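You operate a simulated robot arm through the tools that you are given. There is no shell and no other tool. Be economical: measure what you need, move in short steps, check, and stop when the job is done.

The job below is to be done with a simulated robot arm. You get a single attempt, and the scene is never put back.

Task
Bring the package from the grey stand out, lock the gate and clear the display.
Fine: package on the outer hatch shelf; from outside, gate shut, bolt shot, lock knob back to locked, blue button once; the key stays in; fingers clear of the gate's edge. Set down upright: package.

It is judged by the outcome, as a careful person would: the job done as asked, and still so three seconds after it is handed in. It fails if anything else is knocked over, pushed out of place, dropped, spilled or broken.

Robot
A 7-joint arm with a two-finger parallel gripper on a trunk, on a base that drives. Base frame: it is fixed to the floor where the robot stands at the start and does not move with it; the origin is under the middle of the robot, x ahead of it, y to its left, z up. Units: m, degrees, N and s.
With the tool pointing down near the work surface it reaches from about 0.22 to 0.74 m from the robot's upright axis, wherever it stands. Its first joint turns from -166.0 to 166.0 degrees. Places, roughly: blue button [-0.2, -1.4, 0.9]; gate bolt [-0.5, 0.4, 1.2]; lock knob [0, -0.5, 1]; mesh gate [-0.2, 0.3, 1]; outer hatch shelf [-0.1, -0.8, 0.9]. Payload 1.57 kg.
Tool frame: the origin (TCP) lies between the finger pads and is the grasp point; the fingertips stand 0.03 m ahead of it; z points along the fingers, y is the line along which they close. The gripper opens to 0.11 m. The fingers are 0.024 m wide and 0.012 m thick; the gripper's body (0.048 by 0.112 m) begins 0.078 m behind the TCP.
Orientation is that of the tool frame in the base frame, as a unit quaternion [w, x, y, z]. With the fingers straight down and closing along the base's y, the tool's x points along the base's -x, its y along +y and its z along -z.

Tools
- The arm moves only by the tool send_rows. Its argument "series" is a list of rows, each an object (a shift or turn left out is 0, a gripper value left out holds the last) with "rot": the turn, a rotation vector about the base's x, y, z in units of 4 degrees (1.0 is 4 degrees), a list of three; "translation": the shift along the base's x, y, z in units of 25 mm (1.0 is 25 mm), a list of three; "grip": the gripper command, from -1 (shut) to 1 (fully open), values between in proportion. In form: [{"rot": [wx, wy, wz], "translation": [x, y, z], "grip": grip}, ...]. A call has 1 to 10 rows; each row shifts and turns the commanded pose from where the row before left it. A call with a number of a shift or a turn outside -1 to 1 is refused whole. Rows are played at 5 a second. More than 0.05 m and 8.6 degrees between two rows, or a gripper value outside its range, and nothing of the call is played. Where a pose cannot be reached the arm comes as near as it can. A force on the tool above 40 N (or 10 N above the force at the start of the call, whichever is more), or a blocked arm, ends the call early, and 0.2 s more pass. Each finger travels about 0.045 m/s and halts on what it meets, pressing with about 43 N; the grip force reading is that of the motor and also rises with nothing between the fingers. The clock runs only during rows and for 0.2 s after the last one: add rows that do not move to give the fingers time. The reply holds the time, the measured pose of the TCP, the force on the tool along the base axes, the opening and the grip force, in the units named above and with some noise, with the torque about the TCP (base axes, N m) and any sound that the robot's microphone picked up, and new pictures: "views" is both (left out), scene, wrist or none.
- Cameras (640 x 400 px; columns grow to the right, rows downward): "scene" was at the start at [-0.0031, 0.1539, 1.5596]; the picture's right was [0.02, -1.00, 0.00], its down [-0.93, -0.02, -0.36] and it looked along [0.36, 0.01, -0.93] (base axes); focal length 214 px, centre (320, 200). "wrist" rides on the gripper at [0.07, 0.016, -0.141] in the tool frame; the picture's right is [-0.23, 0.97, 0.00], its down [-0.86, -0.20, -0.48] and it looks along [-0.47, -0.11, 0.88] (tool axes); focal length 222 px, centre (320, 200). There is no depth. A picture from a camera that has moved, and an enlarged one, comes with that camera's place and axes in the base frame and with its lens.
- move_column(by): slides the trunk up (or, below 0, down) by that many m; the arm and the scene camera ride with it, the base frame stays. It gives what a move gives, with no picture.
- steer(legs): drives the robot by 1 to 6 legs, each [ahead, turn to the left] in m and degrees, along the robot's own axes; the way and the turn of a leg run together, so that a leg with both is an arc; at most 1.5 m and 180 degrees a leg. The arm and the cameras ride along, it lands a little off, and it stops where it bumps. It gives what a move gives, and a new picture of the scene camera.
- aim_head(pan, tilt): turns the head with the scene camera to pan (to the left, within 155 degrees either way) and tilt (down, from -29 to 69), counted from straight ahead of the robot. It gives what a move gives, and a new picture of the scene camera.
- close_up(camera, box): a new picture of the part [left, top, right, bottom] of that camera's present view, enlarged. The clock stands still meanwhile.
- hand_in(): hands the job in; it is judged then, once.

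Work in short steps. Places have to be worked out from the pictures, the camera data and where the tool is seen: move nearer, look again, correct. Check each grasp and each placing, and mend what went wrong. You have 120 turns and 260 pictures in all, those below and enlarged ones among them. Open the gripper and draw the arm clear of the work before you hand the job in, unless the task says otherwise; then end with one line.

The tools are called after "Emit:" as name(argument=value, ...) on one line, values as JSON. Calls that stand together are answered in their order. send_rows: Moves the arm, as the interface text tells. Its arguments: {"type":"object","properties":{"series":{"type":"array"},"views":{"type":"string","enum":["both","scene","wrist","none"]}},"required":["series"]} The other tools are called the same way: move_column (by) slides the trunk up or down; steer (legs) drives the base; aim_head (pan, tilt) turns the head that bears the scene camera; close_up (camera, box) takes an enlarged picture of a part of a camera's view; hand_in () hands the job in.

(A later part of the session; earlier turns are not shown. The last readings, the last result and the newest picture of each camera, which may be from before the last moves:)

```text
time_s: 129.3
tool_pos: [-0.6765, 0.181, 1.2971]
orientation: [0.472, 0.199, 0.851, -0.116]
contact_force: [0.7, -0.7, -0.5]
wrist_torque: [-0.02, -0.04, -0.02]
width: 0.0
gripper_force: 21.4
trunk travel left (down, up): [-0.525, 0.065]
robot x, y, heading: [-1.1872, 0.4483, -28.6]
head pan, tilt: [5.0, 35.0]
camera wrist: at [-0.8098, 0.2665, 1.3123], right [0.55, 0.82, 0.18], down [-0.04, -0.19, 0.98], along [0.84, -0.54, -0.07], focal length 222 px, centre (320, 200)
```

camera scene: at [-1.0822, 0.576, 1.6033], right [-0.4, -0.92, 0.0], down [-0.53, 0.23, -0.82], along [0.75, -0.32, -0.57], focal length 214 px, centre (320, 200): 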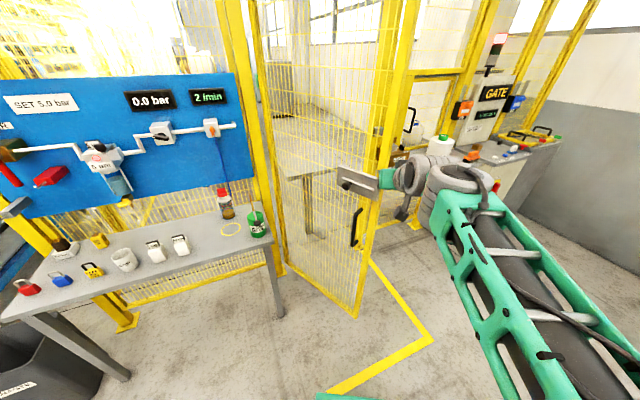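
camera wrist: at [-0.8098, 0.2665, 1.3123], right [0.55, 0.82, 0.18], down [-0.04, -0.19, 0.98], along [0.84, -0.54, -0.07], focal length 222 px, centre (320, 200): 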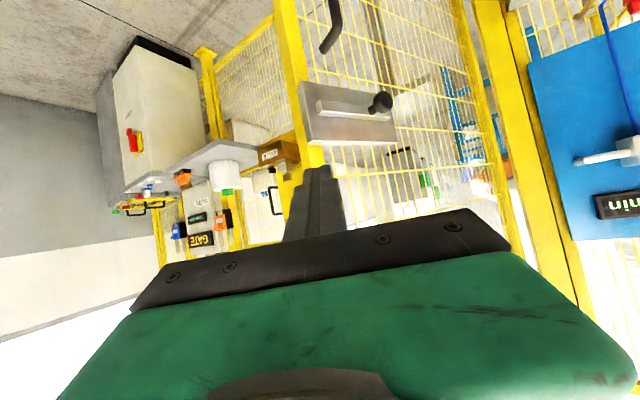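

The fingertips are aimed at the stile, just above the bolt plate. I turn 2.5° right and drive forward gently to push.

Emit:
steer(legs=[[0, -2.5], [0.22, 0]])

Emit:
send_rows(series=[{}], views="wrist")

```text
time_s: 131.3
tool_pos: [-0.5325, 0.0451, 1.2968]
orientation: [0.465, 0.236, 0.843, -0.136]
contact_force: [-14.3, -8.9, 1.8]
wrist_torque: [-0.07, 0.0, -0.42]
width: 0.0
gripper_force: 21.3
trunk travel left (down, up): [-0.525, 0.065]
robot x, y, heading: [-1.0148, 0.3434, -31.7]
head pan, tilt: [5.0, 35.0]
stopped in leg 2: the force on the tool passed its limit (the readings are from after the stop); the commanded pose is now the measured one
camera scene: at [-0.9091, 0.4681, 1.6036], right [-0.45, -0.89, 0.0], down [-0.51, 0.26, -0.82], along [0.73, -0.37, -0.57], focal length 214 px, centre (320, 200)
```

scene: 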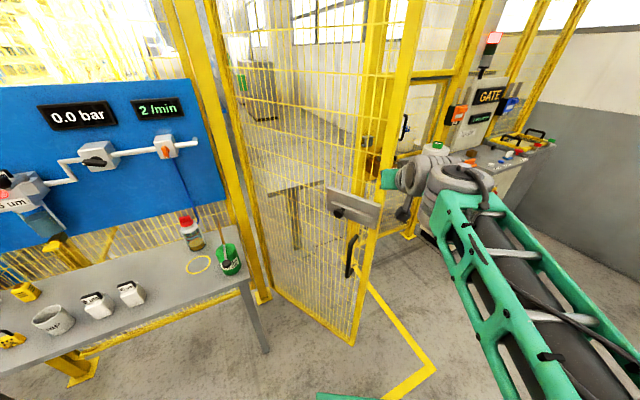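

```text
time_s: 131.7
tool_pos: [-0.5334, 0.0449, 1.2962]
orientation: [0.465, 0.235, 0.843, -0.135]
contact_force: [-20.5, -12.0, 2.6]
wrist_torque: [-0.1, 0.1, -0.52]
width: 0.0
gripper_force: 20.8
trunk travel left (down, up): [-0.525, 0.065]
robot x, y, heading: [-1.0161, 0.3493, -31.7]
head pan, tilt: [5.0, 35.0]
camera wrist: at [-0.6585, 0.1406, 1.3122], right [0.61, 0.77, 0.18], down [-0.06, -0.19, 0.98], along [0.79, -0.61, -0.07], focal length 222 px, centre (320, 200)
```

wrist: 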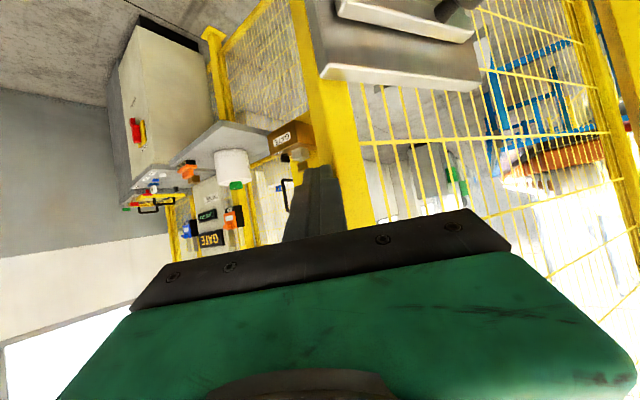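

The tips pressed on the stile's end edge. I back off and shift left (toward the hinge side) so they bear on the outer face.

Emit:
send_rows(series=[{"translation": [-0.8, 0.5, 0]}, {"translation": [-0.6, 0.4, 0]}, {"translation": [0.5, 0.9, 0]}, {"translation": [0.5, 0.9, 0]}, {"translation": [0.4, 0.7, 0]}, {}], views="wrist")

```text
time_s: 132.7
tool_pos: [-0.5569, 0.0919, 1.297]
orientation: [0.462, 0.248, 0.84, -0.141]
contact_force: [-22.1, -11.7, 2.7]
wrist_torque: [-0.12, 0.05, -0.55]
width: 0.0001
gripper_force: 21.1
trunk travel left (down, up): [-0.525, 0.065]
robot x, y, heading: [-1.02, 0.348, -32.0]
head pan, tilt: [5.0, 35.0]
stopped in row 4: the force on the tool passed its limit (the readings are from after the stop); the commanded pose is now the measured one
camera wrist: at [-0.679, 0.1912, 1.3126], right [0.64, 0.75, 0.18], down [-0.06, -0.19, 0.98], along [0.77, -0.63, -0.07], focal length 222 px, centre (320, 200)
```

wrist: 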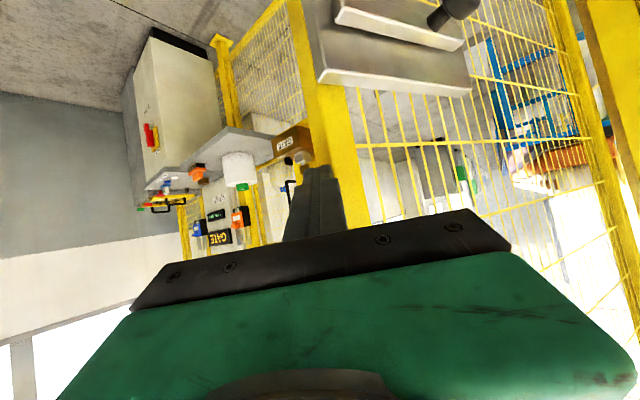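

Still catching on the end edge. I back off further, then go well to the left before moving in.

Emit:
send_rows(series=[{"translation": [-0.9, -0.3, 0]}, {"translation": [-0.9, 0, 0]}, {"translation": [-0.6, 0.5, 0]}, {"translation": [0, 1, 0]}, {"translation": [0, 1, 0]}, {"translation": [0, 1, 0]}, {}], views="both")

```text
time_s: 134.2
tool_pos: [-0.6134, 0.1776, 1.2941]
orientation: [0.462, 0.243, 0.841, -0.139]
contact_force: [-0.5, 0.0, -0.2]
wrist_torque: [-0.01, 0.02, 0.02]
width: 0.0003
gripper_force: 21.1
trunk travel left (down, up): [-0.525, 0.065]
robot x, y, heading: [-1.0129, 0.3486, -32.2]
head pan, tilt: [5.0, 35.0]
camera scene: at [-0.9071, 0.4687, 1.603], right [-0.45, -0.89, 0.0], down [-0.51, 0.26, -0.82], along [0.73, -0.37, -0.57], focal length 214 px, centre (320, 200)
camera wrist: at [-0.7369, 0.275, 1.31], right [0.63, 0.76, 0.18], down [-0.06, -0.19, 0.98], along [0.78, -0.62, -0.07], focal length 222 px, centre (320, 200)
```

scene: 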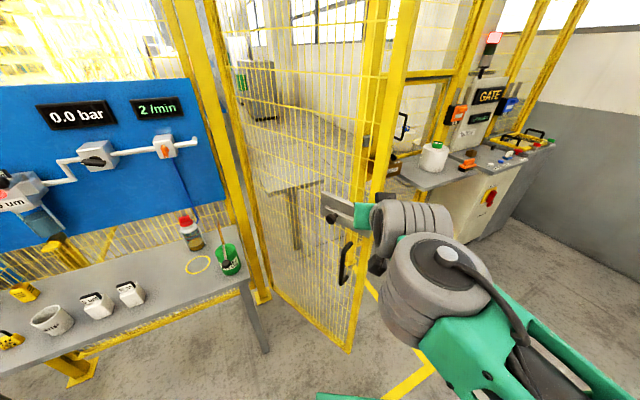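
wrist: 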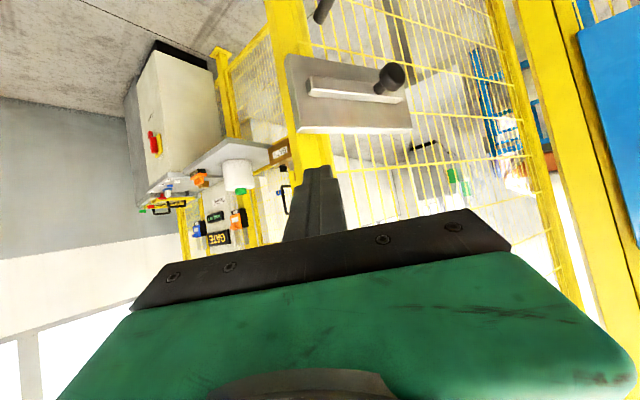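

I place the tips beside the outer face near the stile, then push along the closing direction.

Emit:
send_rows(series=[{"translation": [0.95, -0.3, 0]}, {"translation": [0.95, -0.4, 0]}, {"translation": [0.9, -0.6, 0]}, {"translation": [0.4, -0.8, 0]}, {"translation": [0.45, -0.8, 0]}, {"translation": [0.45, -0.8, 0]}], views="both")

```text
time_s: 135.7
tool_pos: [-0.5081, 0.0824, 1.2945]
orientation: [0.461, 0.242, 0.843, -0.138]
contact_force: [-0.9, -0.5, -0.7]
wrist_torque: [-0.01, 0.0, -0.01]
width: 0.0
gripper_force: 21.2
trunk travel left (down, up): [-0.525, 0.065]
robot x, y, heading: [-1.0135, 0.3463, -31.8]
head pan, tilt: [5.0, 35.0]
camera scene: at [-0.9064, 0.4686, 1.6033], right [-0.45, -0.89, 0.0], down [-0.51, 0.26, -0.82], along [0.73, -0.37, -0.57], focal length 214 px, centre (320, 200)
camera wrist: at [-0.6319, 0.1802, 1.311], right [0.63, 0.76, 0.18], down [-0.06, -0.19, 0.98], along [0.78, -0.62, -0.08], focal length 222 px, centre (320, 200)
```

scene: 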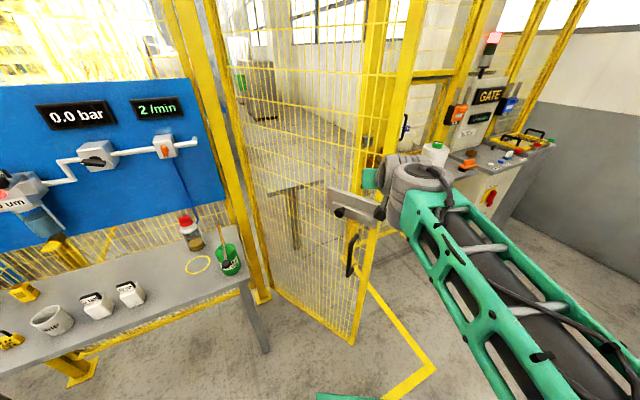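
wrist: 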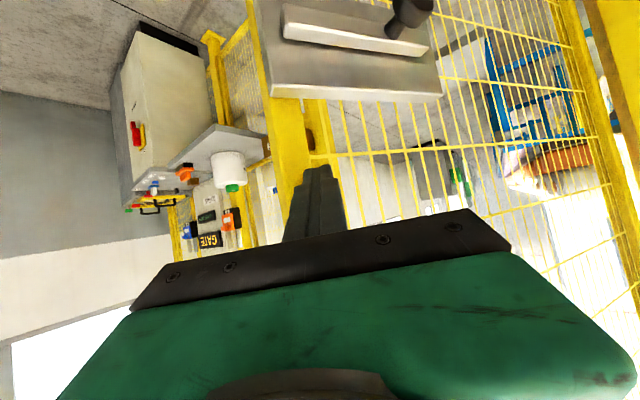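

Now inboard of the stile on its outer face. Push along the arc.

Emit:
send_rows(series=[{"translation": [0.2, -0.9, 0]}, {"translation": [0.3, -0.9, 0]}, {"translation": [0.4, -0.9, 0]}, {"translation": [0.45, -0.9, 0]}, {"translation": [0.5, -0.85, 0]}, {"translation": [0.5, -0.85, 0]}], views="both")

```text
time_s: 137.1
tool_pos: [-0.4496, -0.0471, 1.2919]
orientation: [0.46, 0.243, 0.843, -0.139]
contact_force: [-0.5, -0.2, 0.7]
wrist_torque: [-0.06, 0.04, 0.0]
width: 0.0001
gripper_force: 20.9
trunk travel left (down, up): [-0.525, 0.065]
robot x, y, heading: [-1.0213, 0.347, -32.0]
head pan, tilt: [5.0, 35.0]
camera scene: at [-0.9062, 0.4683, 1.6033], right [-0.45, -0.89, 0.0], down [-0.51, 0.26, -0.82], along [0.73, -0.37, -0.57], focal length 214 px, centre (320, 200)
camera wrist: at [-0.5729, 0.0504, 1.3082], right [0.63, 0.76, 0.18], down [-0.05, -0.19, 0.98], along [0.78, -0.62, -0.08], focal length 222 px, centre (320, 200)
```

scene: 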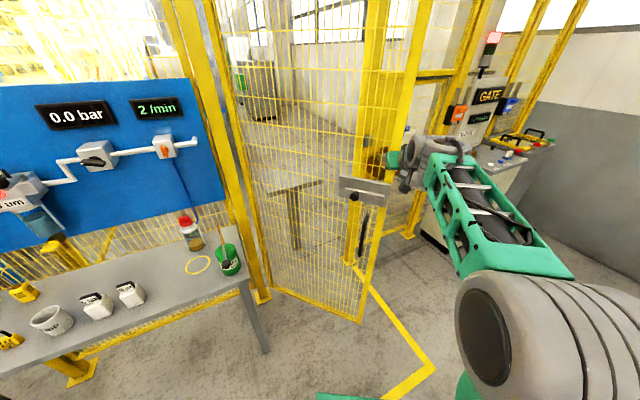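
wrist: 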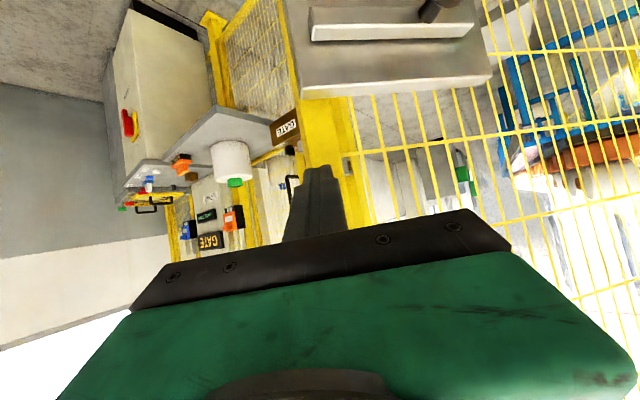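

The gate is closing. Now I drive forward in a short leg to keep pushing.

Emit:
steer(legs=[[0.15, 0]])

Emit:
send_rows(series=[{}], views="wrist")

```text
time_s: 138.4
tool_pos: [-0.3218, -0.1251, 1.2909]
orientation: [0.461, 0.243, 0.842, -0.139]
contact_force: [-0.3, -0.6, -0.3]
wrist_torque: [-0.01, 0.02, 0.02]
width: 0.0
gripper_force: 21.0
trunk travel left (down, up): [-0.525, 0.065]
robot x, y, heading: [-0.8876, 0.2688, -31.8]
head pan, tilt: [5.0, 35.0]
camera scene: at [-0.7789, 0.3896, 1.6033], right [-0.45, -0.89, 0.0], down [-0.51, 0.26, -0.82], along [0.73, -0.37, -0.57], focal length 214 px, centre (320, 200)
```

scene: 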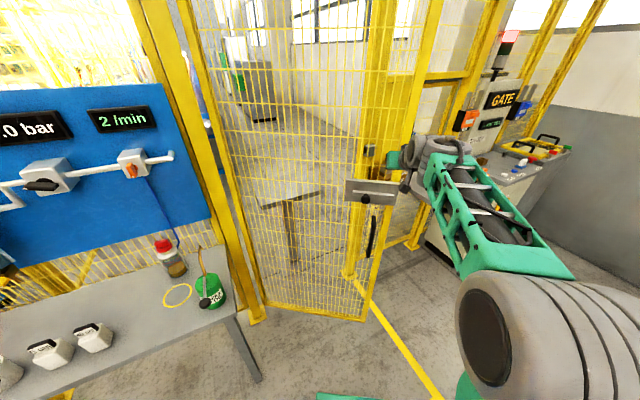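

```text
time_s: 138.8
tool_pos: [-0.3224, -0.1247, 1.2924]
orientation: [0.46, 0.243, 0.843, -0.139]
contact_force: [0.1, -0.1, 1.3]
wrist_torque: [0.0, 0.01, 0.02]
width: 0.0
gripper_force: 21.7
trunk travel left (down, up): [-0.525, 0.065]
robot x, y, heading: [-0.8911, 0.2729, -31.8]
head pan, tilt: [5.0, 35.0]
camera wrist: at [-0.4459, -0.0271, 1.3086], right [0.63, 0.76, 0.18], down [-0.05, -0.19, 0.98], along [0.78, -0.62, -0.08], focal length 222 px, centre (320, 200)
```

wrist: 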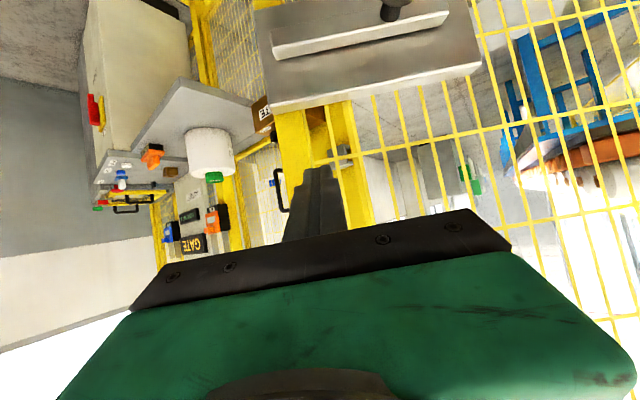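

Slightly inboard of the stile; I shift outboard 2 cm and drive another 0.15 m.

Emit:
send_rows(series=[{"translation": [-0.3, -0.4, 0]}, {"translation": [-0.3, -0.4, 0]}], views="none")

Emit:
steer(legs=[[0.15, 0]])

Emit:
send_rows(series=[{}], views="wrist")

```text
time_s: 139.4
tool_pos: [-0.3374, -0.1476, 1.2933]
orientation: [0.46, 0.242, 0.843, -0.139]
contact_force: [0.3, -0.2, -0.3]
wrist_torque: [0.01, 0.01, 0.0]
width: 0.0
gripper_force: 21.1
trunk travel left (down, up): [-0.525, 0.065]
robot x, y, heading: [-0.8934, 0.2661, -31.8]
head pan, tilt: [5.0, 35.0]
```

```text
time_s: 140.8
tool_pos: [-0.2072, -0.2272, 1.2912]
orientation: [0.46, 0.243, 0.843, -0.139]
contact_force: [1.1, -0.1, -0.2]
wrist_torque: [-0.04, 0.0, 0.0]
width: 0.0
gripper_force: 21.7
trunk travel left (down, up): [-0.525, 0.065]
robot x, y, heading: [-0.7612, 0.1887, -31.7]
head pan, tilt: [5.0, 35.0]
camera scene: at [-0.6489, 0.3089, 1.6033], right [-0.45, -0.89, 0.0], down [-0.51, 0.26, -0.82], along [0.73, -0.37, -0.57], focal length 214 px, centre (320, 200)
```

scene: 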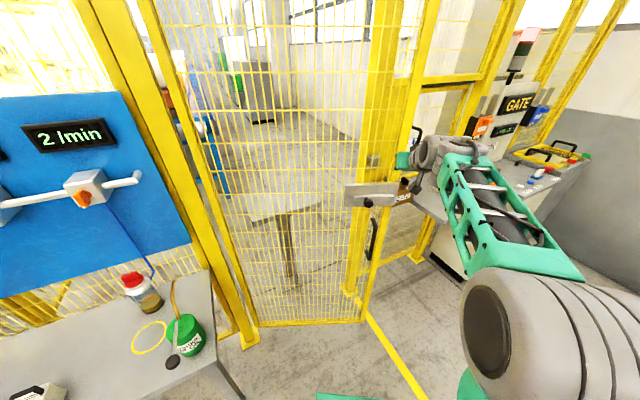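

```text
time_s: 141.2
tool_pos: [-0.2071, -0.2279, 1.2918]
orientation: [0.46, 0.243, 0.843, -0.138]
contact_force: [0.8, 0.0, 0.2]
wrist_torque: [0.0, 0.01, 0.02]
width: 0.0001
gripper_force: 21.1
trunk travel left (down, up): [-0.525, 0.065]
robot x, y, heading: [-0.7621, 0.1866, -31.9]
head pan, tilt: [5.0, 35.0]
camera wrist: at [-0.3309, -0.1293, 1.3085], right [0.63, 0.76, 0.18], down [-0.05, -0.19, 0.98], along [0.78, -0.62, -0.08], focal length 222 px, centre (320, 200)
```

wrist: 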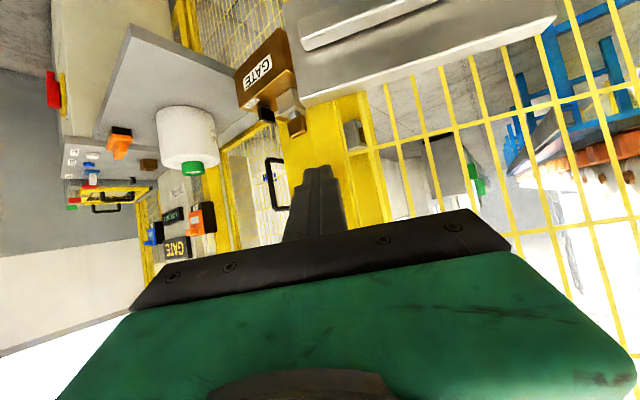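

Nearly there. I shift the tips 4 cm inboard first, so they don't slip past the gate's edge, then drive 0.14 m.

Emit:
send_rows(series=[{"translation": [0.2, 0.8, 0]}, {"translation": [0.2, 0.8, 0]}], views="none")

Emit:
steer(legs=[[0.14, 0]])

Emit:
send_rows(series=[{}], views="wrist")

```text
time_s: 141.8
tool_pos: [-0.1962, -0.1865, 1.2927]
orientation: [0.461, 0.242, 0.842, -0.139]
contact_force: [0.1, -0.4, -0.2]
wrist_torque: [0.0, 0.0, -0.01]
width: 0.0001
gripper_force: 21.4
trunk travel left (down, up): [-0.525, 0.065]
robot x, y, heading: [-0.7605, 0.1852, -32.0]
head pan, tilt: [5.0, 35.0]
```

```text
time_s: 143.1
tool_pos: [-0.0757, -0.2626, 1.292]
orientation: [0.46, 0.243, 0.843, -0.138]
contact_force: [0.5, 0.1, -0.7]
wrist_torque: [0.01, 0.02, 0.01]
width: 0.0
gripper_force: 22.0
trunk travel left (down, up): [-0.525, 0.065]
robot x, y, heading: [-0.6379, 0.1148, -31.7]
head pan, tilt: [5.0, 35.0]
camera scene: at [-0.5282, 0.234, 1.6033], right [-0.45, -0.89, 0.0], down [-0.51, 0.26, -0.82], along [0.73, -0.37, -0.57], focal length 214 px, centre (320, 200)
```

scene: 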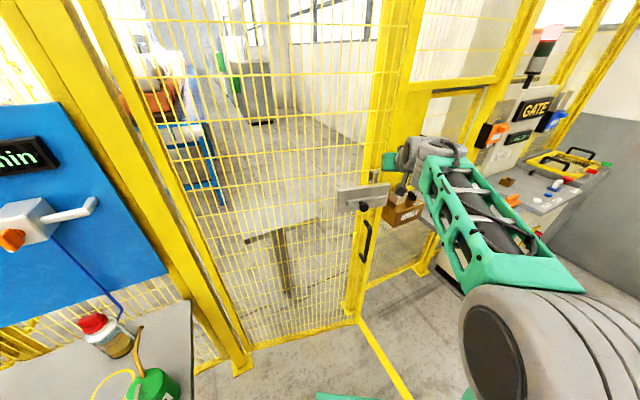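

```text
time_s: 143.5
tool_pos: [-0.0751, -0.2609, 1.2927]
orientation: [0.461, 0.243, 0.842, -0.138]
contact_force: [0.3, -0.4, 0.4]
wrist_torque: [0.03, -0.01, 0.0]
width: 0.0
gripper_force: 21.0
trunk travel left (down, up): [-0.525, 0.065]
robot x, y, heading: [-0.6368, 0.1123, -32.0]
head pan, tilt: [5.0, 35.0]
camera wrist: at [-0.1996, -0.1642, 1.3092], right [0.63, 0.76, 0.18], down [-0.05, -0.19, 0.98], along [0.78, -0.62, -0.08], focal length 222 px, centre (320, 200)
```

wrist: 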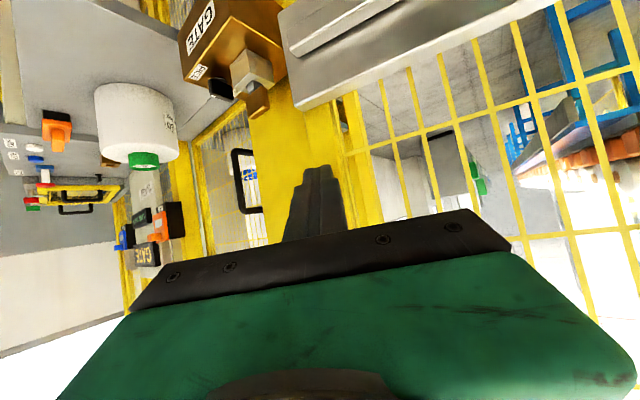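

Almost closed. Again a small inboard shift, then drive until it meets the stop.

Emit:
send_rows(series=[{"translation": [0.1, 0.8, 0]}, {"translation": [0.3, 0.3, 0]}], views="none")

Emit:
steer(legs=[[0.1, 0]])

Emit:
close_up(camera="scene", box=[320, 120, 480, 220])

```text
time_s: 144.1
tool_pos: [-0.0659, -0.2323, 1.2941]
orientation: [0.461, 0.242, 0.843, -0.138]
contact_force: [0.5, 0.3, -0.4]
wrist_torque: [0.0, 0.0, -0.01]
width: 0.0
gripper_force: 21.8
trunk travel left (down, up): [-0.525, 0.065]
robot x, y, heading: [-0.6421, 0.1151, -31.6]
head pan, tilt: [5.0, 35.0]
```

```text
time_s: 145.3
tool_pos: [0.0228, -0.2871, 1.2924]
orientation: [0.46, 0.242, 0.843, -0.138]
contact_force: [0.7, 1.0, -0.2]
wrist_torque: [0.04, 0.01, -0.03]
width: 0.0001
gripper_force: 21.3
trunk travel left (down, up): [-0.525, 0.065]
robot x, y, heading: [-0.5536, 0.0631, -31.8]
head pan, tilt: [5.0, 35.0]
camera scene: at [-0.4415, 0.1804, 1.6033], right [-0.45, -0.89, 0.0], down [-0.51, 0.26, -0.82], along [0.73, -0.37, -0.57], focal length 214 px, centre (320, 200)
```

scene: 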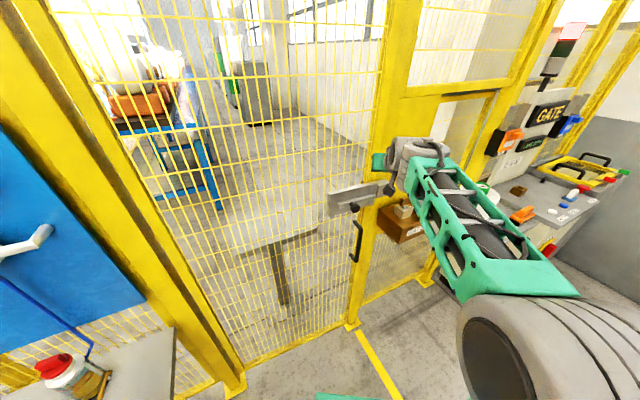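

```text
4.00 times, centred on (400, 170) of scene
camera zoom: at [-0.4415, 0.1804, 1.6033], right [-0.45, -0.89, 0.0], down [-0.51, 0.26, -0.82], along [0.73, -0.37, -0.57], focal length 858 px, centre (0, 320)
```

zoom: 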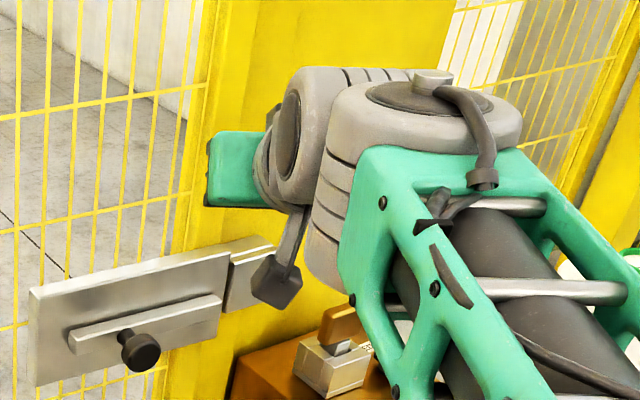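

The plate is close to its receiver. I push the last bit with the arm until the gate meets its stop.

Emit:
send_rows(series=[{"translation": [0.6, 0.1, 0]}, {"translation": [0.6, 0.1, 0]}, {"translation": [0.6, 0.1, 0]}, {"translation": [0.6, 0.1, 0]}], views="both")

Emit:
close_up(camera="scene", box=[320, 140, 480, 240])

```text
time_s: 146.3
tool_pos: [0.0796, -0.2742, 1.2935]
orientation: [0.46, 0.241, 0.843, -0.138]
contact_force: [0.3, 0.4, 0.0]
wrist_torque: [0.0, -0.02, 0.0]
width: 0.0001
gripper_force: 20.8
trunk travel left (down, up): [-0.525, 0.065]
robot x, y, heading: [-0.5522, 0.0572, -31.9]
head pan, tilt: [5.0, 35.0]
camera scene: at [-0.442, 0.1814, 1.6032], right [-0.45, -0.89, 0.0], down [-0.51, 0.26, -0.82], along [0.73, -0.37, -0.57], focal length 214 px, centre (320, 200)
camera wrist: at [-0.0437, -0.1778, 1.3107], right [0.62, 0.76, 0.18], down [-0.05, -0.19, 0.98], along [0.78, -0.62, -0.08], focal length 222 px, centre (320, 200)
```

scene: 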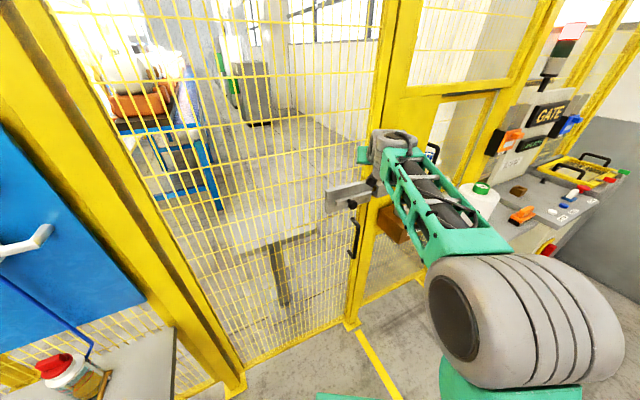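
wrist: 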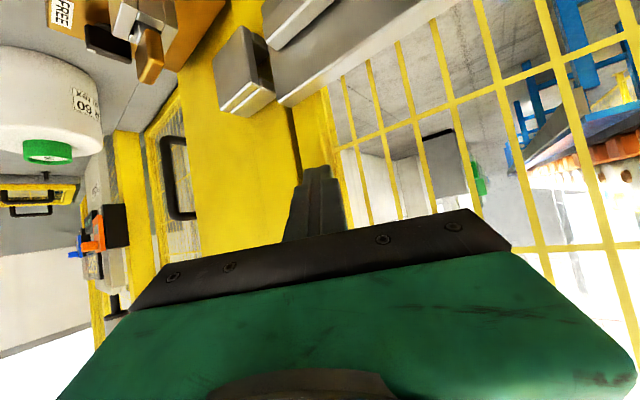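

```text
4.00 times, centred on (400, 190) of scene
camera zoom: at [-0.442, 0.1814, 1.6032], right [-0.45, -0.89, 0.0], down [-0.51, 0.26, -0.82], along [0.73, -0.37, -0.57], focal length 858 px, centre (0, 240)
```

zoom: 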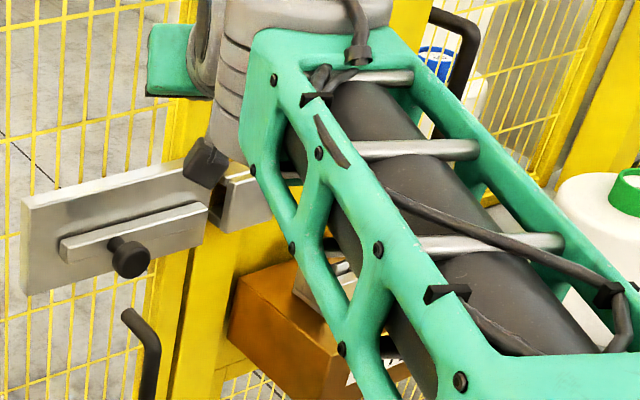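

Emit:
send_rows(series=[{"translation": [0.5, 0.05, 0]}, {"translation": [0.5, 0.05, 0]}, {"translation": [0.4, 0.05, 0]}], views="wrist")

Emit:
close_up(camera="scene", box=[320, 140, 480, 240])

```text
time_s: 147.0
tool_pos: [0.102, -0.2746, 1.2957]
orientation: [0.456, 0.247, 0.843, -0.139]
contact_force: [-30.6, 11.4, 3.7]
wrist_torque: [0.04, 0.13, 0.14]
width: 0.0
gripper_force: 21.4
trunk travel left (down, up): [-0.525, 0.065]
robot x, y, heading: [-0.5524, 0.0603, -32.1]
head pan, tilt: [5.0, 35.0]
stopped in row 3: the force on the tool passed its limit (the readings are from after the stop); the commanded pose is now the measured one
camera wrist: at [-0.0213, -0.1757, 1.3126], right [0.63, 0.75, 0.18], down [-0.05, -0.19, 0.98], along [0.77, -0.63, -0.09], focal length 222 px, centre (320, 200)
```

wrist: 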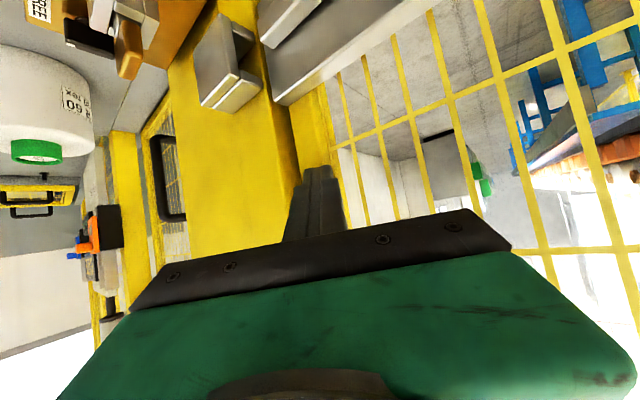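

```text
4.00 times, centred on (400, 190) of scene
camera zoom: at [-0.4485, 0.1836, 1.6036], right [-0.45, -0.89, 0.0], down [-0.51, 0.26, -0.82], along [0.73, -0.37, -0.57], focal length 858 px, centre (0, 240)
```

zoom: 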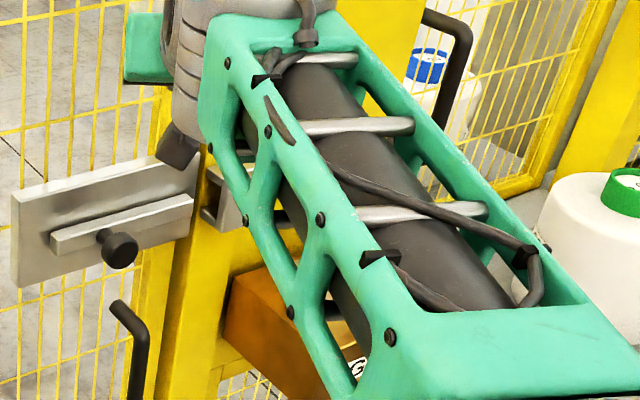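

The gate is against its stop. Next, the bolt: its knob is at roughly (0.04, −0.175, 1.18). I retract, turn the tool to point straight at the gate, and move to the knob's left side.

Emit:
send_rows(series=[{"translation": [-1, 0.2, 0]}, {"translation": [-1, 0.2, 0]}, {"translation": [-1, 0.4, 0], "rot": [0, 0, 1]}, {"translation": [-1, 0.8, 0], "rot": [0, 0, 1]}, {"translation": [-1, 0.8, 0], "rot": [0, 0, 1]}, {"translation": [0, 1, 0], "rot": [0, 0, 1]}, {"translation": [0, 1, 0], "rot": [0, 0, 1]}, {"translation": [0, 1, 0], "rot": [0, 0, 1]}, {"translation": [0, 0.8, 0], "rot": [0, 0, 1]}, {"translation": [0, 0.5, 0], "rot": [0, 0, 1]}], views="both")

Emit:
close_up(camera="scene", box=[300, 130, 460, 230])

```text
time_s: 149.2
tool_pos: [-0.0183, -0.1098, 1.2927]
orientation: [0.476, 0.003, 0.88, -0.009]
contact_force: [0.9, -1.1, 0.9]
wrist_torque: [-0.01, -0.01, 0.01]
width: 0.0
gripper_force: 21.0
trunk travel left (down, up): [-0.525, 0.065]
robot x, y, heading: [-0.5536, 0.058, -31.9]
head pan, tilt: [5.0, 35.0]
camera scene: at [-0.4426, 0.1809, 1.6033], right [-0.45, -0.89, 0.0], down [-0.51, 0.26, -0.82], along [0.73, -0.37, -0.57], focal length 214 px, centre (320, 200)
camera wrist: at [-0.1747, -0.0912, 1.3106], right [0.14, 0.97, 0.18], down [0.06, -0.19, 0.98], along [0.99, -0.12, -0.09], focal length 222 px, centre (320, 200)
```

scene: 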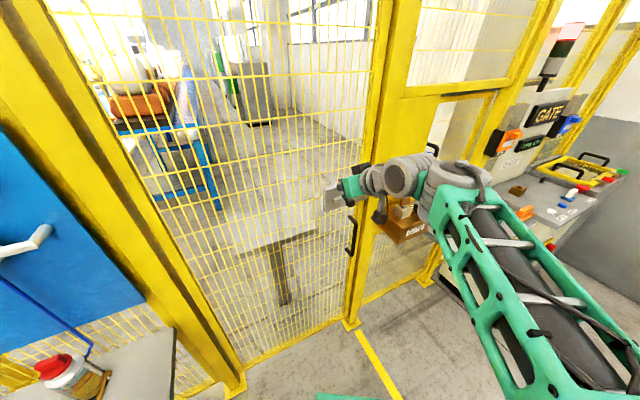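
wrist: 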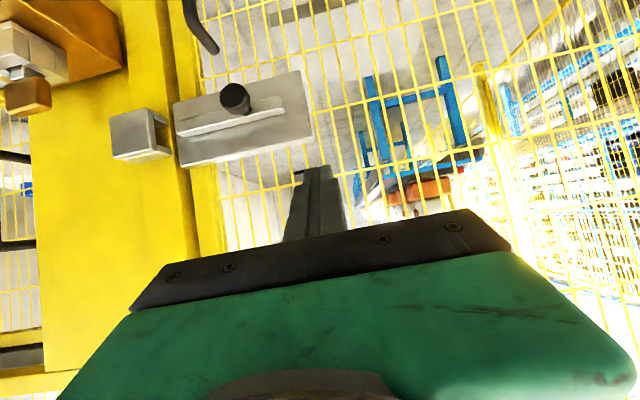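

```text
4.00 times, centred on (380, 180) of scene
camera zoom: at [-0.4426, 0.1809, 1.6033], right [-0.45, -0.89, 0.0], down [-0.51, 0.26, -0.82], along [0.73, -0.37, -0.57], focal length 858 px, centre (80, 280)
```

zoom: 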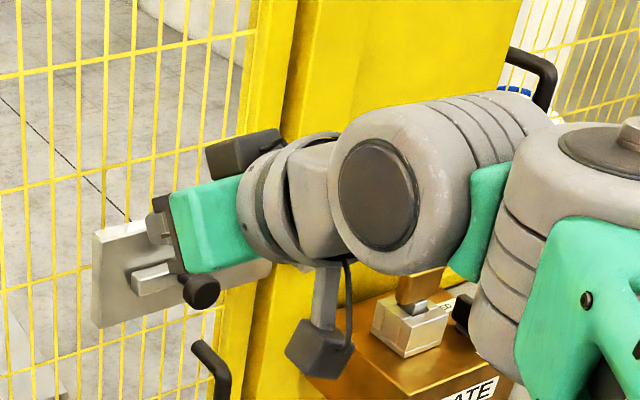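

The two views agree: knob head at about (0.06, −0.196, 1.155). I lower the closed fingertips to that height on its left side.

Emit:
send_rows(series=[{"translation": [0, -0.2, -1]}, {"translation": [0, -0.2, -1]}, {"translation": [0, -0.2, -1]}, {"translation": [0, -0.2, -1]}, {"translation": [0, -0.2, -0.9]}, {"translation": [0.6, 0, 0]}, {"translation": [0.6, 0, 0]}, {}], views="both")

Emit:
close_up(camera="scene", box=[300, 150, 420, 225])

```text
time_s: 151.0
tool_pos: [0.0113, -0.1326, 1.1684]
orientation: [0.476, 0.003, 0.879, -0.008]
contact_force: [-0.2, 0.1, 0.9]
wrist_torque: [0.02, 0.02, -0.03]
width: 0.0
gripper_force: 20.9
trunk travel left (down, up): [-0.525, 0.065]
robot x, y, heading: [-0.5517, 0.0578, -31.7]
head pan, tilt: [5.0, 35.0]
camera scene: at [-0.4425, 0.1809, 1.6033], right [-0.45, -0.89, 0.0], down [-0.51, 0.26, -0.82], along [0.73, -0.37, -0.57], focal length 214 px, centre (320, 200)
camera wrist: at [-0.1449, -0.1138, 1.1863], right [0.14, 0.97, 0.18], down [0.06, -0.19, 0.98], along [0.99, -0.12, -0.09], focal length 222 px, centre (320, 200)
```

scene: 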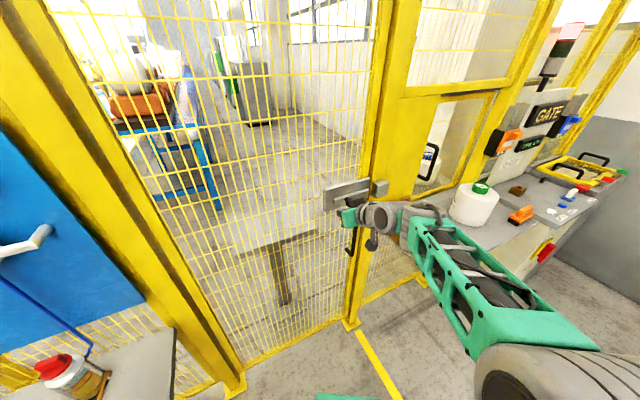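
wrist: 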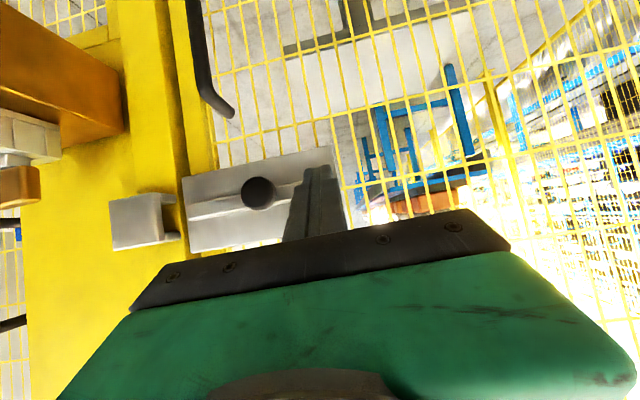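

```text
5.33 times, centred on (360, 188) of scene
camera zoom: at [-0.4425, 0.1809, 1.6033], right [-0.45, -0.89, 0.0], down [-0.51, 0.26, -0.82], along [0.73, -0.37, -0.57], focal length 1144 px, centre (107, 267)
```

zoom: 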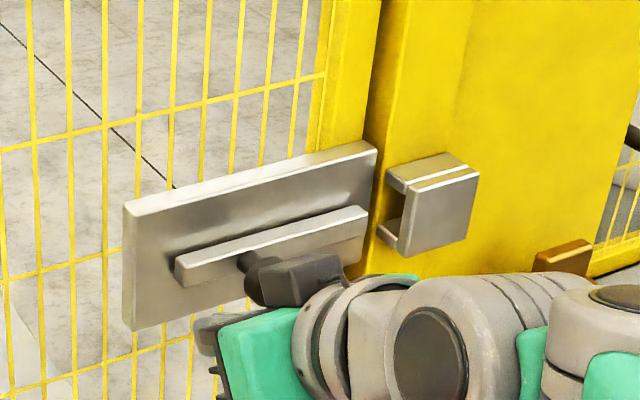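

Aligned with the knob. I go 3.5 cm further in, then push the knob toward the post.

Emit:
send_rows(series=[{"translation": [0.7, 0, 0]}, {"translation": [0.7, 0, 0]}, {"translation": [0, -0.6, 0]}, {"translation": [0, -0.6, 0]}, {"translation": [0, -0.5, 0]}], views="both")

Emit:
close_up(camera="scene", box=[300, 150, 420, 225])

```text
time_s: 152.2
tool_pos: [0.0467, -0.1769, 1.1678]
orientation: [0.476, 0.003, 0.879, -0.008]
contact_force: [0.3, 0.6, 0.8]
wrist_torque: [0.02, -0.01, 0.0]
width: 0.0
gripper_force: 21.2
trunk travel left (down, up): [-0.525, 0.065]
robot x, y, heading: [-0.5552, 0.0567, -31.9]
head pan, tilt: [5.0, 35.0]
camera scene: at [-0.4428, 0.1811, 1.6033], right [-0.45, -0.89, 0.0], down [-0.51, 0.26, -0.82], along [0.73, -0.37, -0.57], focal length 214 px, centre (320, 200)
camera wrist: at [-0.1091, -0.1578, 1.1872], right [0.14, 0.97, 0.18], down [0.06, -0.19, 0.98], along [0.99, -0.12, -0.09], focal length 222 px, centre (320, 200)
```

scene: 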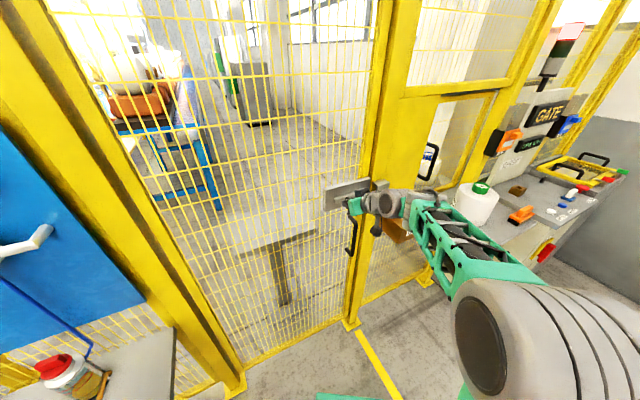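
wrist: 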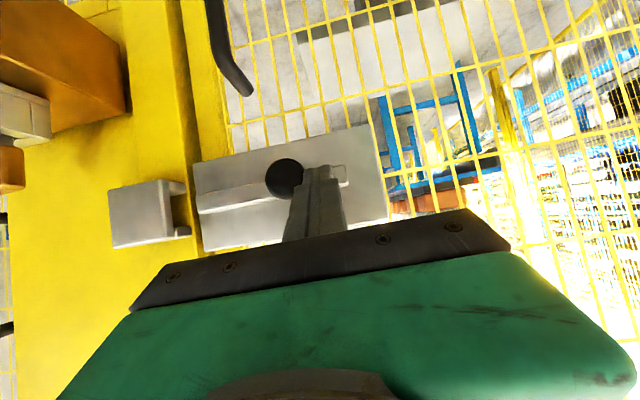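

```text
5.33 times, centred on (360, 188) of scene
camera zoom: at [-0.4428, 0.1811, 1.6033], right [-0.45, -0.89, 0.0], down [-0.51, 0.26, -0.82], along [0.73, -0.37, -0.57], focal length 1144 px, centre (107, 267)
```

zoom: 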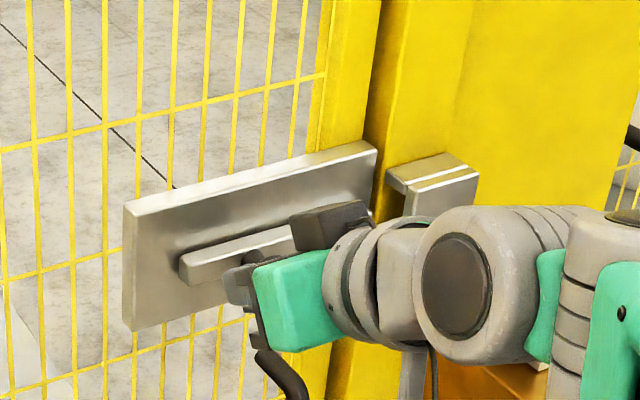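

In contact with the knob. Push further.

Emit:
send_rows(series=[{"translation": [0, -0.6, 0]}, {"translation": [0, -0.6, 0]}, {"translation": [0, -0.6, 0]}, {"translation": [0, -0.6, 0]}], views="wrist")

Emit:
close_up(camera="scene", box=[300, 150, 420, 225])

```text
time_s: 153.2
tool_pos: [0.0476, -0.2327, 1.1693]
orientation: [0.475, 0.003, 0.88, -0.008]
contact_force: [-4.7, 8.4, -0.2]
wrist_torque: [0.13, 0.1, 0.1]
width: 0.0002
gripper_force: 21.6
trunk travel left (down, up): [-0.525, 0.065]
robot x, y, heading: [-0.5524, 0.0587, -31.8]
head pan, tilt: [5.0, 35.0]
camera wrist: at [-0.1092, -0.215, 1.188], right [0.14, 0.97, 0.18], down [0.07, -0.19, 0.98], along [0.99, -0.12, -0.09], focal length 222 px, centre (320, 200)
```

wrist: 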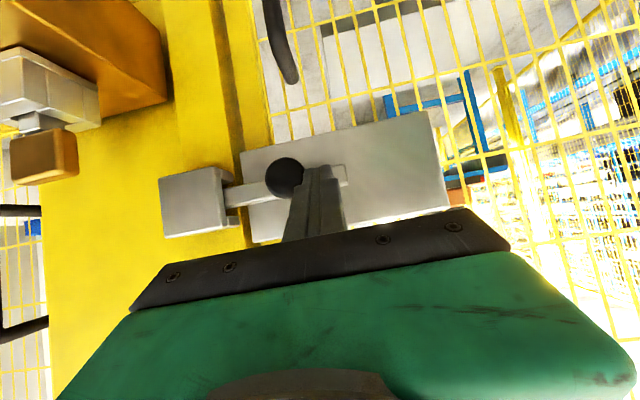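

```text
5.33 times, centred on (360, 188) of scene
camera zoom: at [-0.4434, 0.1828, 1.6032], right [-0.45, -0.89, 0.0], down [-0.51, 0.26, -0.82], along [0.73, -0.37, -0.57], focal length 1144 px, centre (107, 267)
```

zoom: 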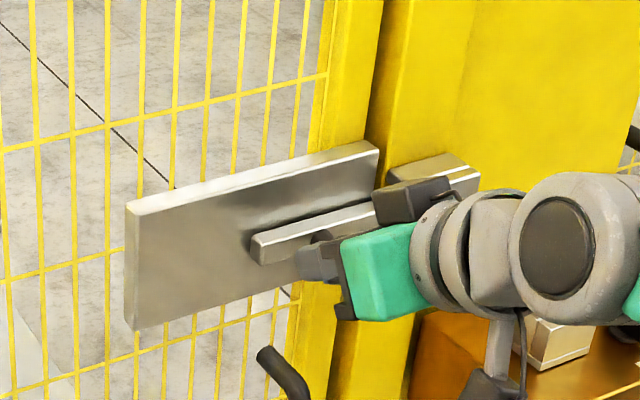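

The bolt has entered the receiver. Push on until it stops.

Emit:
send_rows(series=[{"translation": [0, -0.4, 0]}, {"translation": [0, -0.4, 0]}, {"translation": [0, -0.4, 0]}, {"translation": [0, -0.4, 0]}], views="wrist")

Emit:
close_up(camera="scene", box=[300, 150, 420, 225])

```text
time_s: 153.7
tool_pos: [0.0483, -0.2348, 1.1695]
orientation: [0.475, -0.006, 0.88, 0.0]
contact_force: [-14.3, 16.5, 7.5]
wrist_torque: [0.24, 0.05, 0.24]
width: 0.0
gripper_force: 21.4
trunk travel left (down, up): [-0.525, 0.065]
robot x, y, heading: [-0.5513, 0.0612, -31.6]
head pan, tilt: [5.0, 35.0]
stopped in row 2: the force on the tool passed its limit (the readings are from after the stop); the commanded pose is now the measured one
camera wrist: at [-0.1094, -0.2196, 1.188], right [0.11, 0.98, 0.18], down [0.07, -0.19, 0.98], along [0.99, -0.1, -0.09], focal length 222 px, centre (320, 200)
```

wrist: 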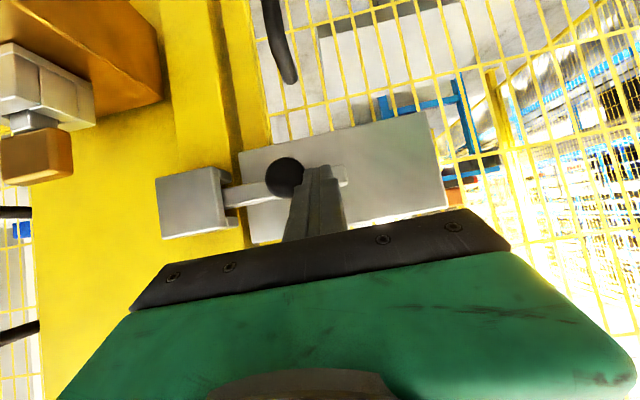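

```text
5.33 times, centred on (360, 188) of scene
camera zoom: at [-0.4474, 0.1844, 1.6035], right [-0.45, -0.9, 0.0], down [-0.51, 0.25, -0.82], along [0.73, -0.37, -0.57], focal length 1144 px, centre (107, 267)
```

zoom: 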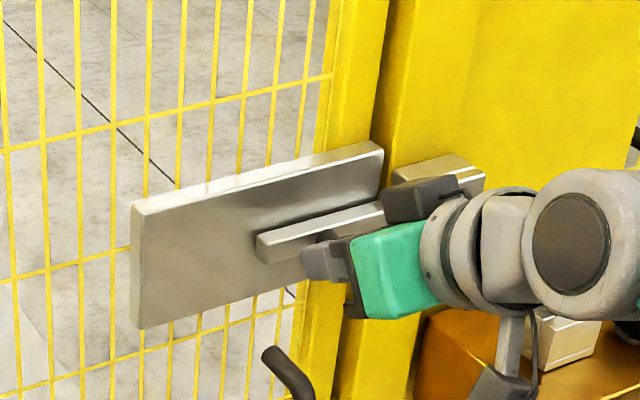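

It stopped after about 67 mm of travel. To be sure it's the real end stop and not the fingertip rubbing, I ease back 1 cm and push again.

Emit:
send_rows(series=[{"translation": [0, 0.3, 0]}, {"translation": [-0.4, 0.2, 0]}, {}, {"translation": [0, -0.3, 0]}, {"translation": [0, -0.3, 0]}, {"translation": [0, -0.3, 0]}, {"translation": [0, -0.2, 0]}], views="wrist")

Emit:
close_up(camera="wrist", box=[140, 120, 380, 270])

```text
time_s: 155.2
tool_pos: [0.0398, -0.2355, 1.1662]
orientation: [0.473, -0.014, 0.881, 0.008]
contact_force: [-9.7, 17.8, 5.6]
wrist_torque: [0.23, -0.02, 0.37]
width: 0.0001
gripper_force: 21.1
trunk travel left (down, up): [-0.525, 0.065]
robot x, y, heading: [-0.5533, 0.0599, -30.9]
head pan, tilt: [5.0, 35.0]
stopped in row 7: the force on the tool passed its limit (the readings are from after the stop); the commanded pose is now the measured one
camera wrist: at [-0.1177, -0.2242, 1.1864], right [0.1, 0.98, 0.19], down [0.08, -0.2, 0.98], along [0.99, -0.08, -0.1], focal length 222 px, centre (320, 200)
```

wrist: 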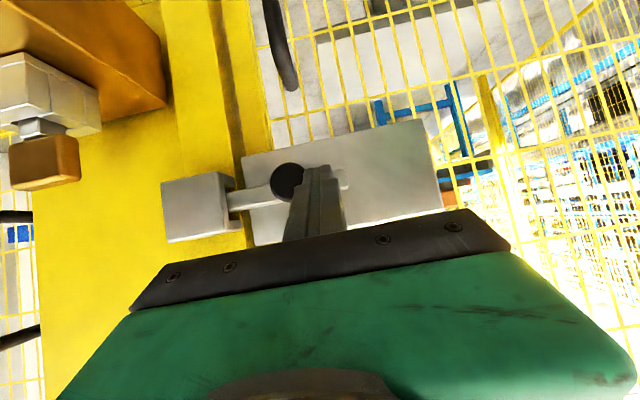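

```text
2.67 times, centred on (260, 195) of wrist
camera zoom: at [-0.1177, -0.2242, 1.1864], right [0.1, 0.98, 0.19], down [0.08, -0.2, 0.98], along [0.99, -0.08, -0.1], focal length 592 px, centre (480, 213)
```

zoom: 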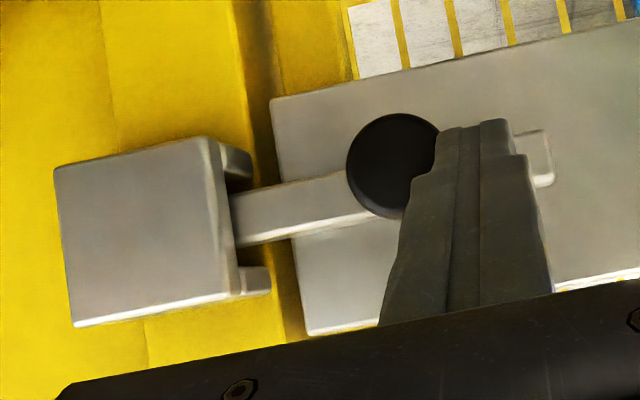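

Same hard stop: the bolt is fully shot. I withdraw the arm and back the robot off.

Emit:
send_rows(series=[{"translation": [0, 0.8, 0]}, {"translation": [-1, 0, 0.1]}, {"translation": [-1, 0, 0.2]}, {"translation": [-1, 0, 0.2]}, {"translation": [-1, 0, 0.2]}], views="none")

Emit:
steer(legs=[[-0.35, 0]])

Emit:
close_up(camera="scene", box=[300, 120, 460, 220])

```text
time_s: 156.3
tool_pos: [-0.0601, -0.2199, 1.1835]
orientation: [0.472, -0.01, 0.881, 0.007]
contact_force: [0.0, 0.0, -0.2]
wrist_torque: [0.0, 0.01, 0.0]
width: 0.0
gripper_force: 21.5
trunk travel left (down, up): [-0.525, 0.065]
robot x, y, heading: [-0.5537, 0.0631, -31.3]
head pan, tilt: [5.0, 35.0]
```

```text
time_s: 158.6
tool_pos: [-0.3533, -0.0426, 1.1836]
orientation: [0.472, -0.008, 0.881, 0.005]
contact_force: [0.2, 0.0, -0.3]
wrist_torque: [-0.03, -0.03, -0.01]
width: 0.0002
gripper_force: 21.1
trunk travel left (down, up): [-0.525, 0.065]
robot x, y, heading: [-0.8462, 0.2403, -31.2]
head pan, tilt: [5.0, 35.0]
camera scene: at [-0.7377, 0.3611, 1.6033], right [-0.45, -0.9, 0.0], down [-0.51, 0.26, -0.82], along [0.73, -0.37, -0.57], focal length 214 px, centre (320, 200)
```

scene: 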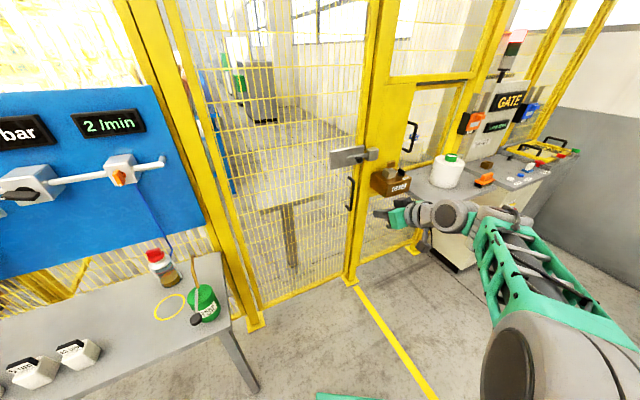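

```text
4.00 times, centred on (380, 170) of scene
camera zoom: at [-0.7377, 0.3611, 1.6033], right [-0.45, -0.9, 0.0], down [-0.51, 0.26, -0.82], along [0.73, -0.37, -0.57], focal length 858 px, centre (80, 320)
```

zoom: 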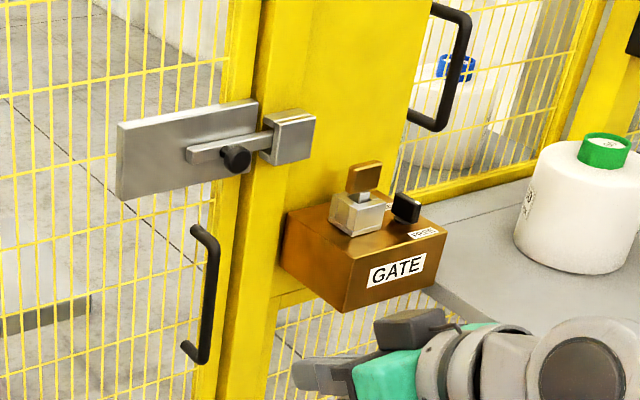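

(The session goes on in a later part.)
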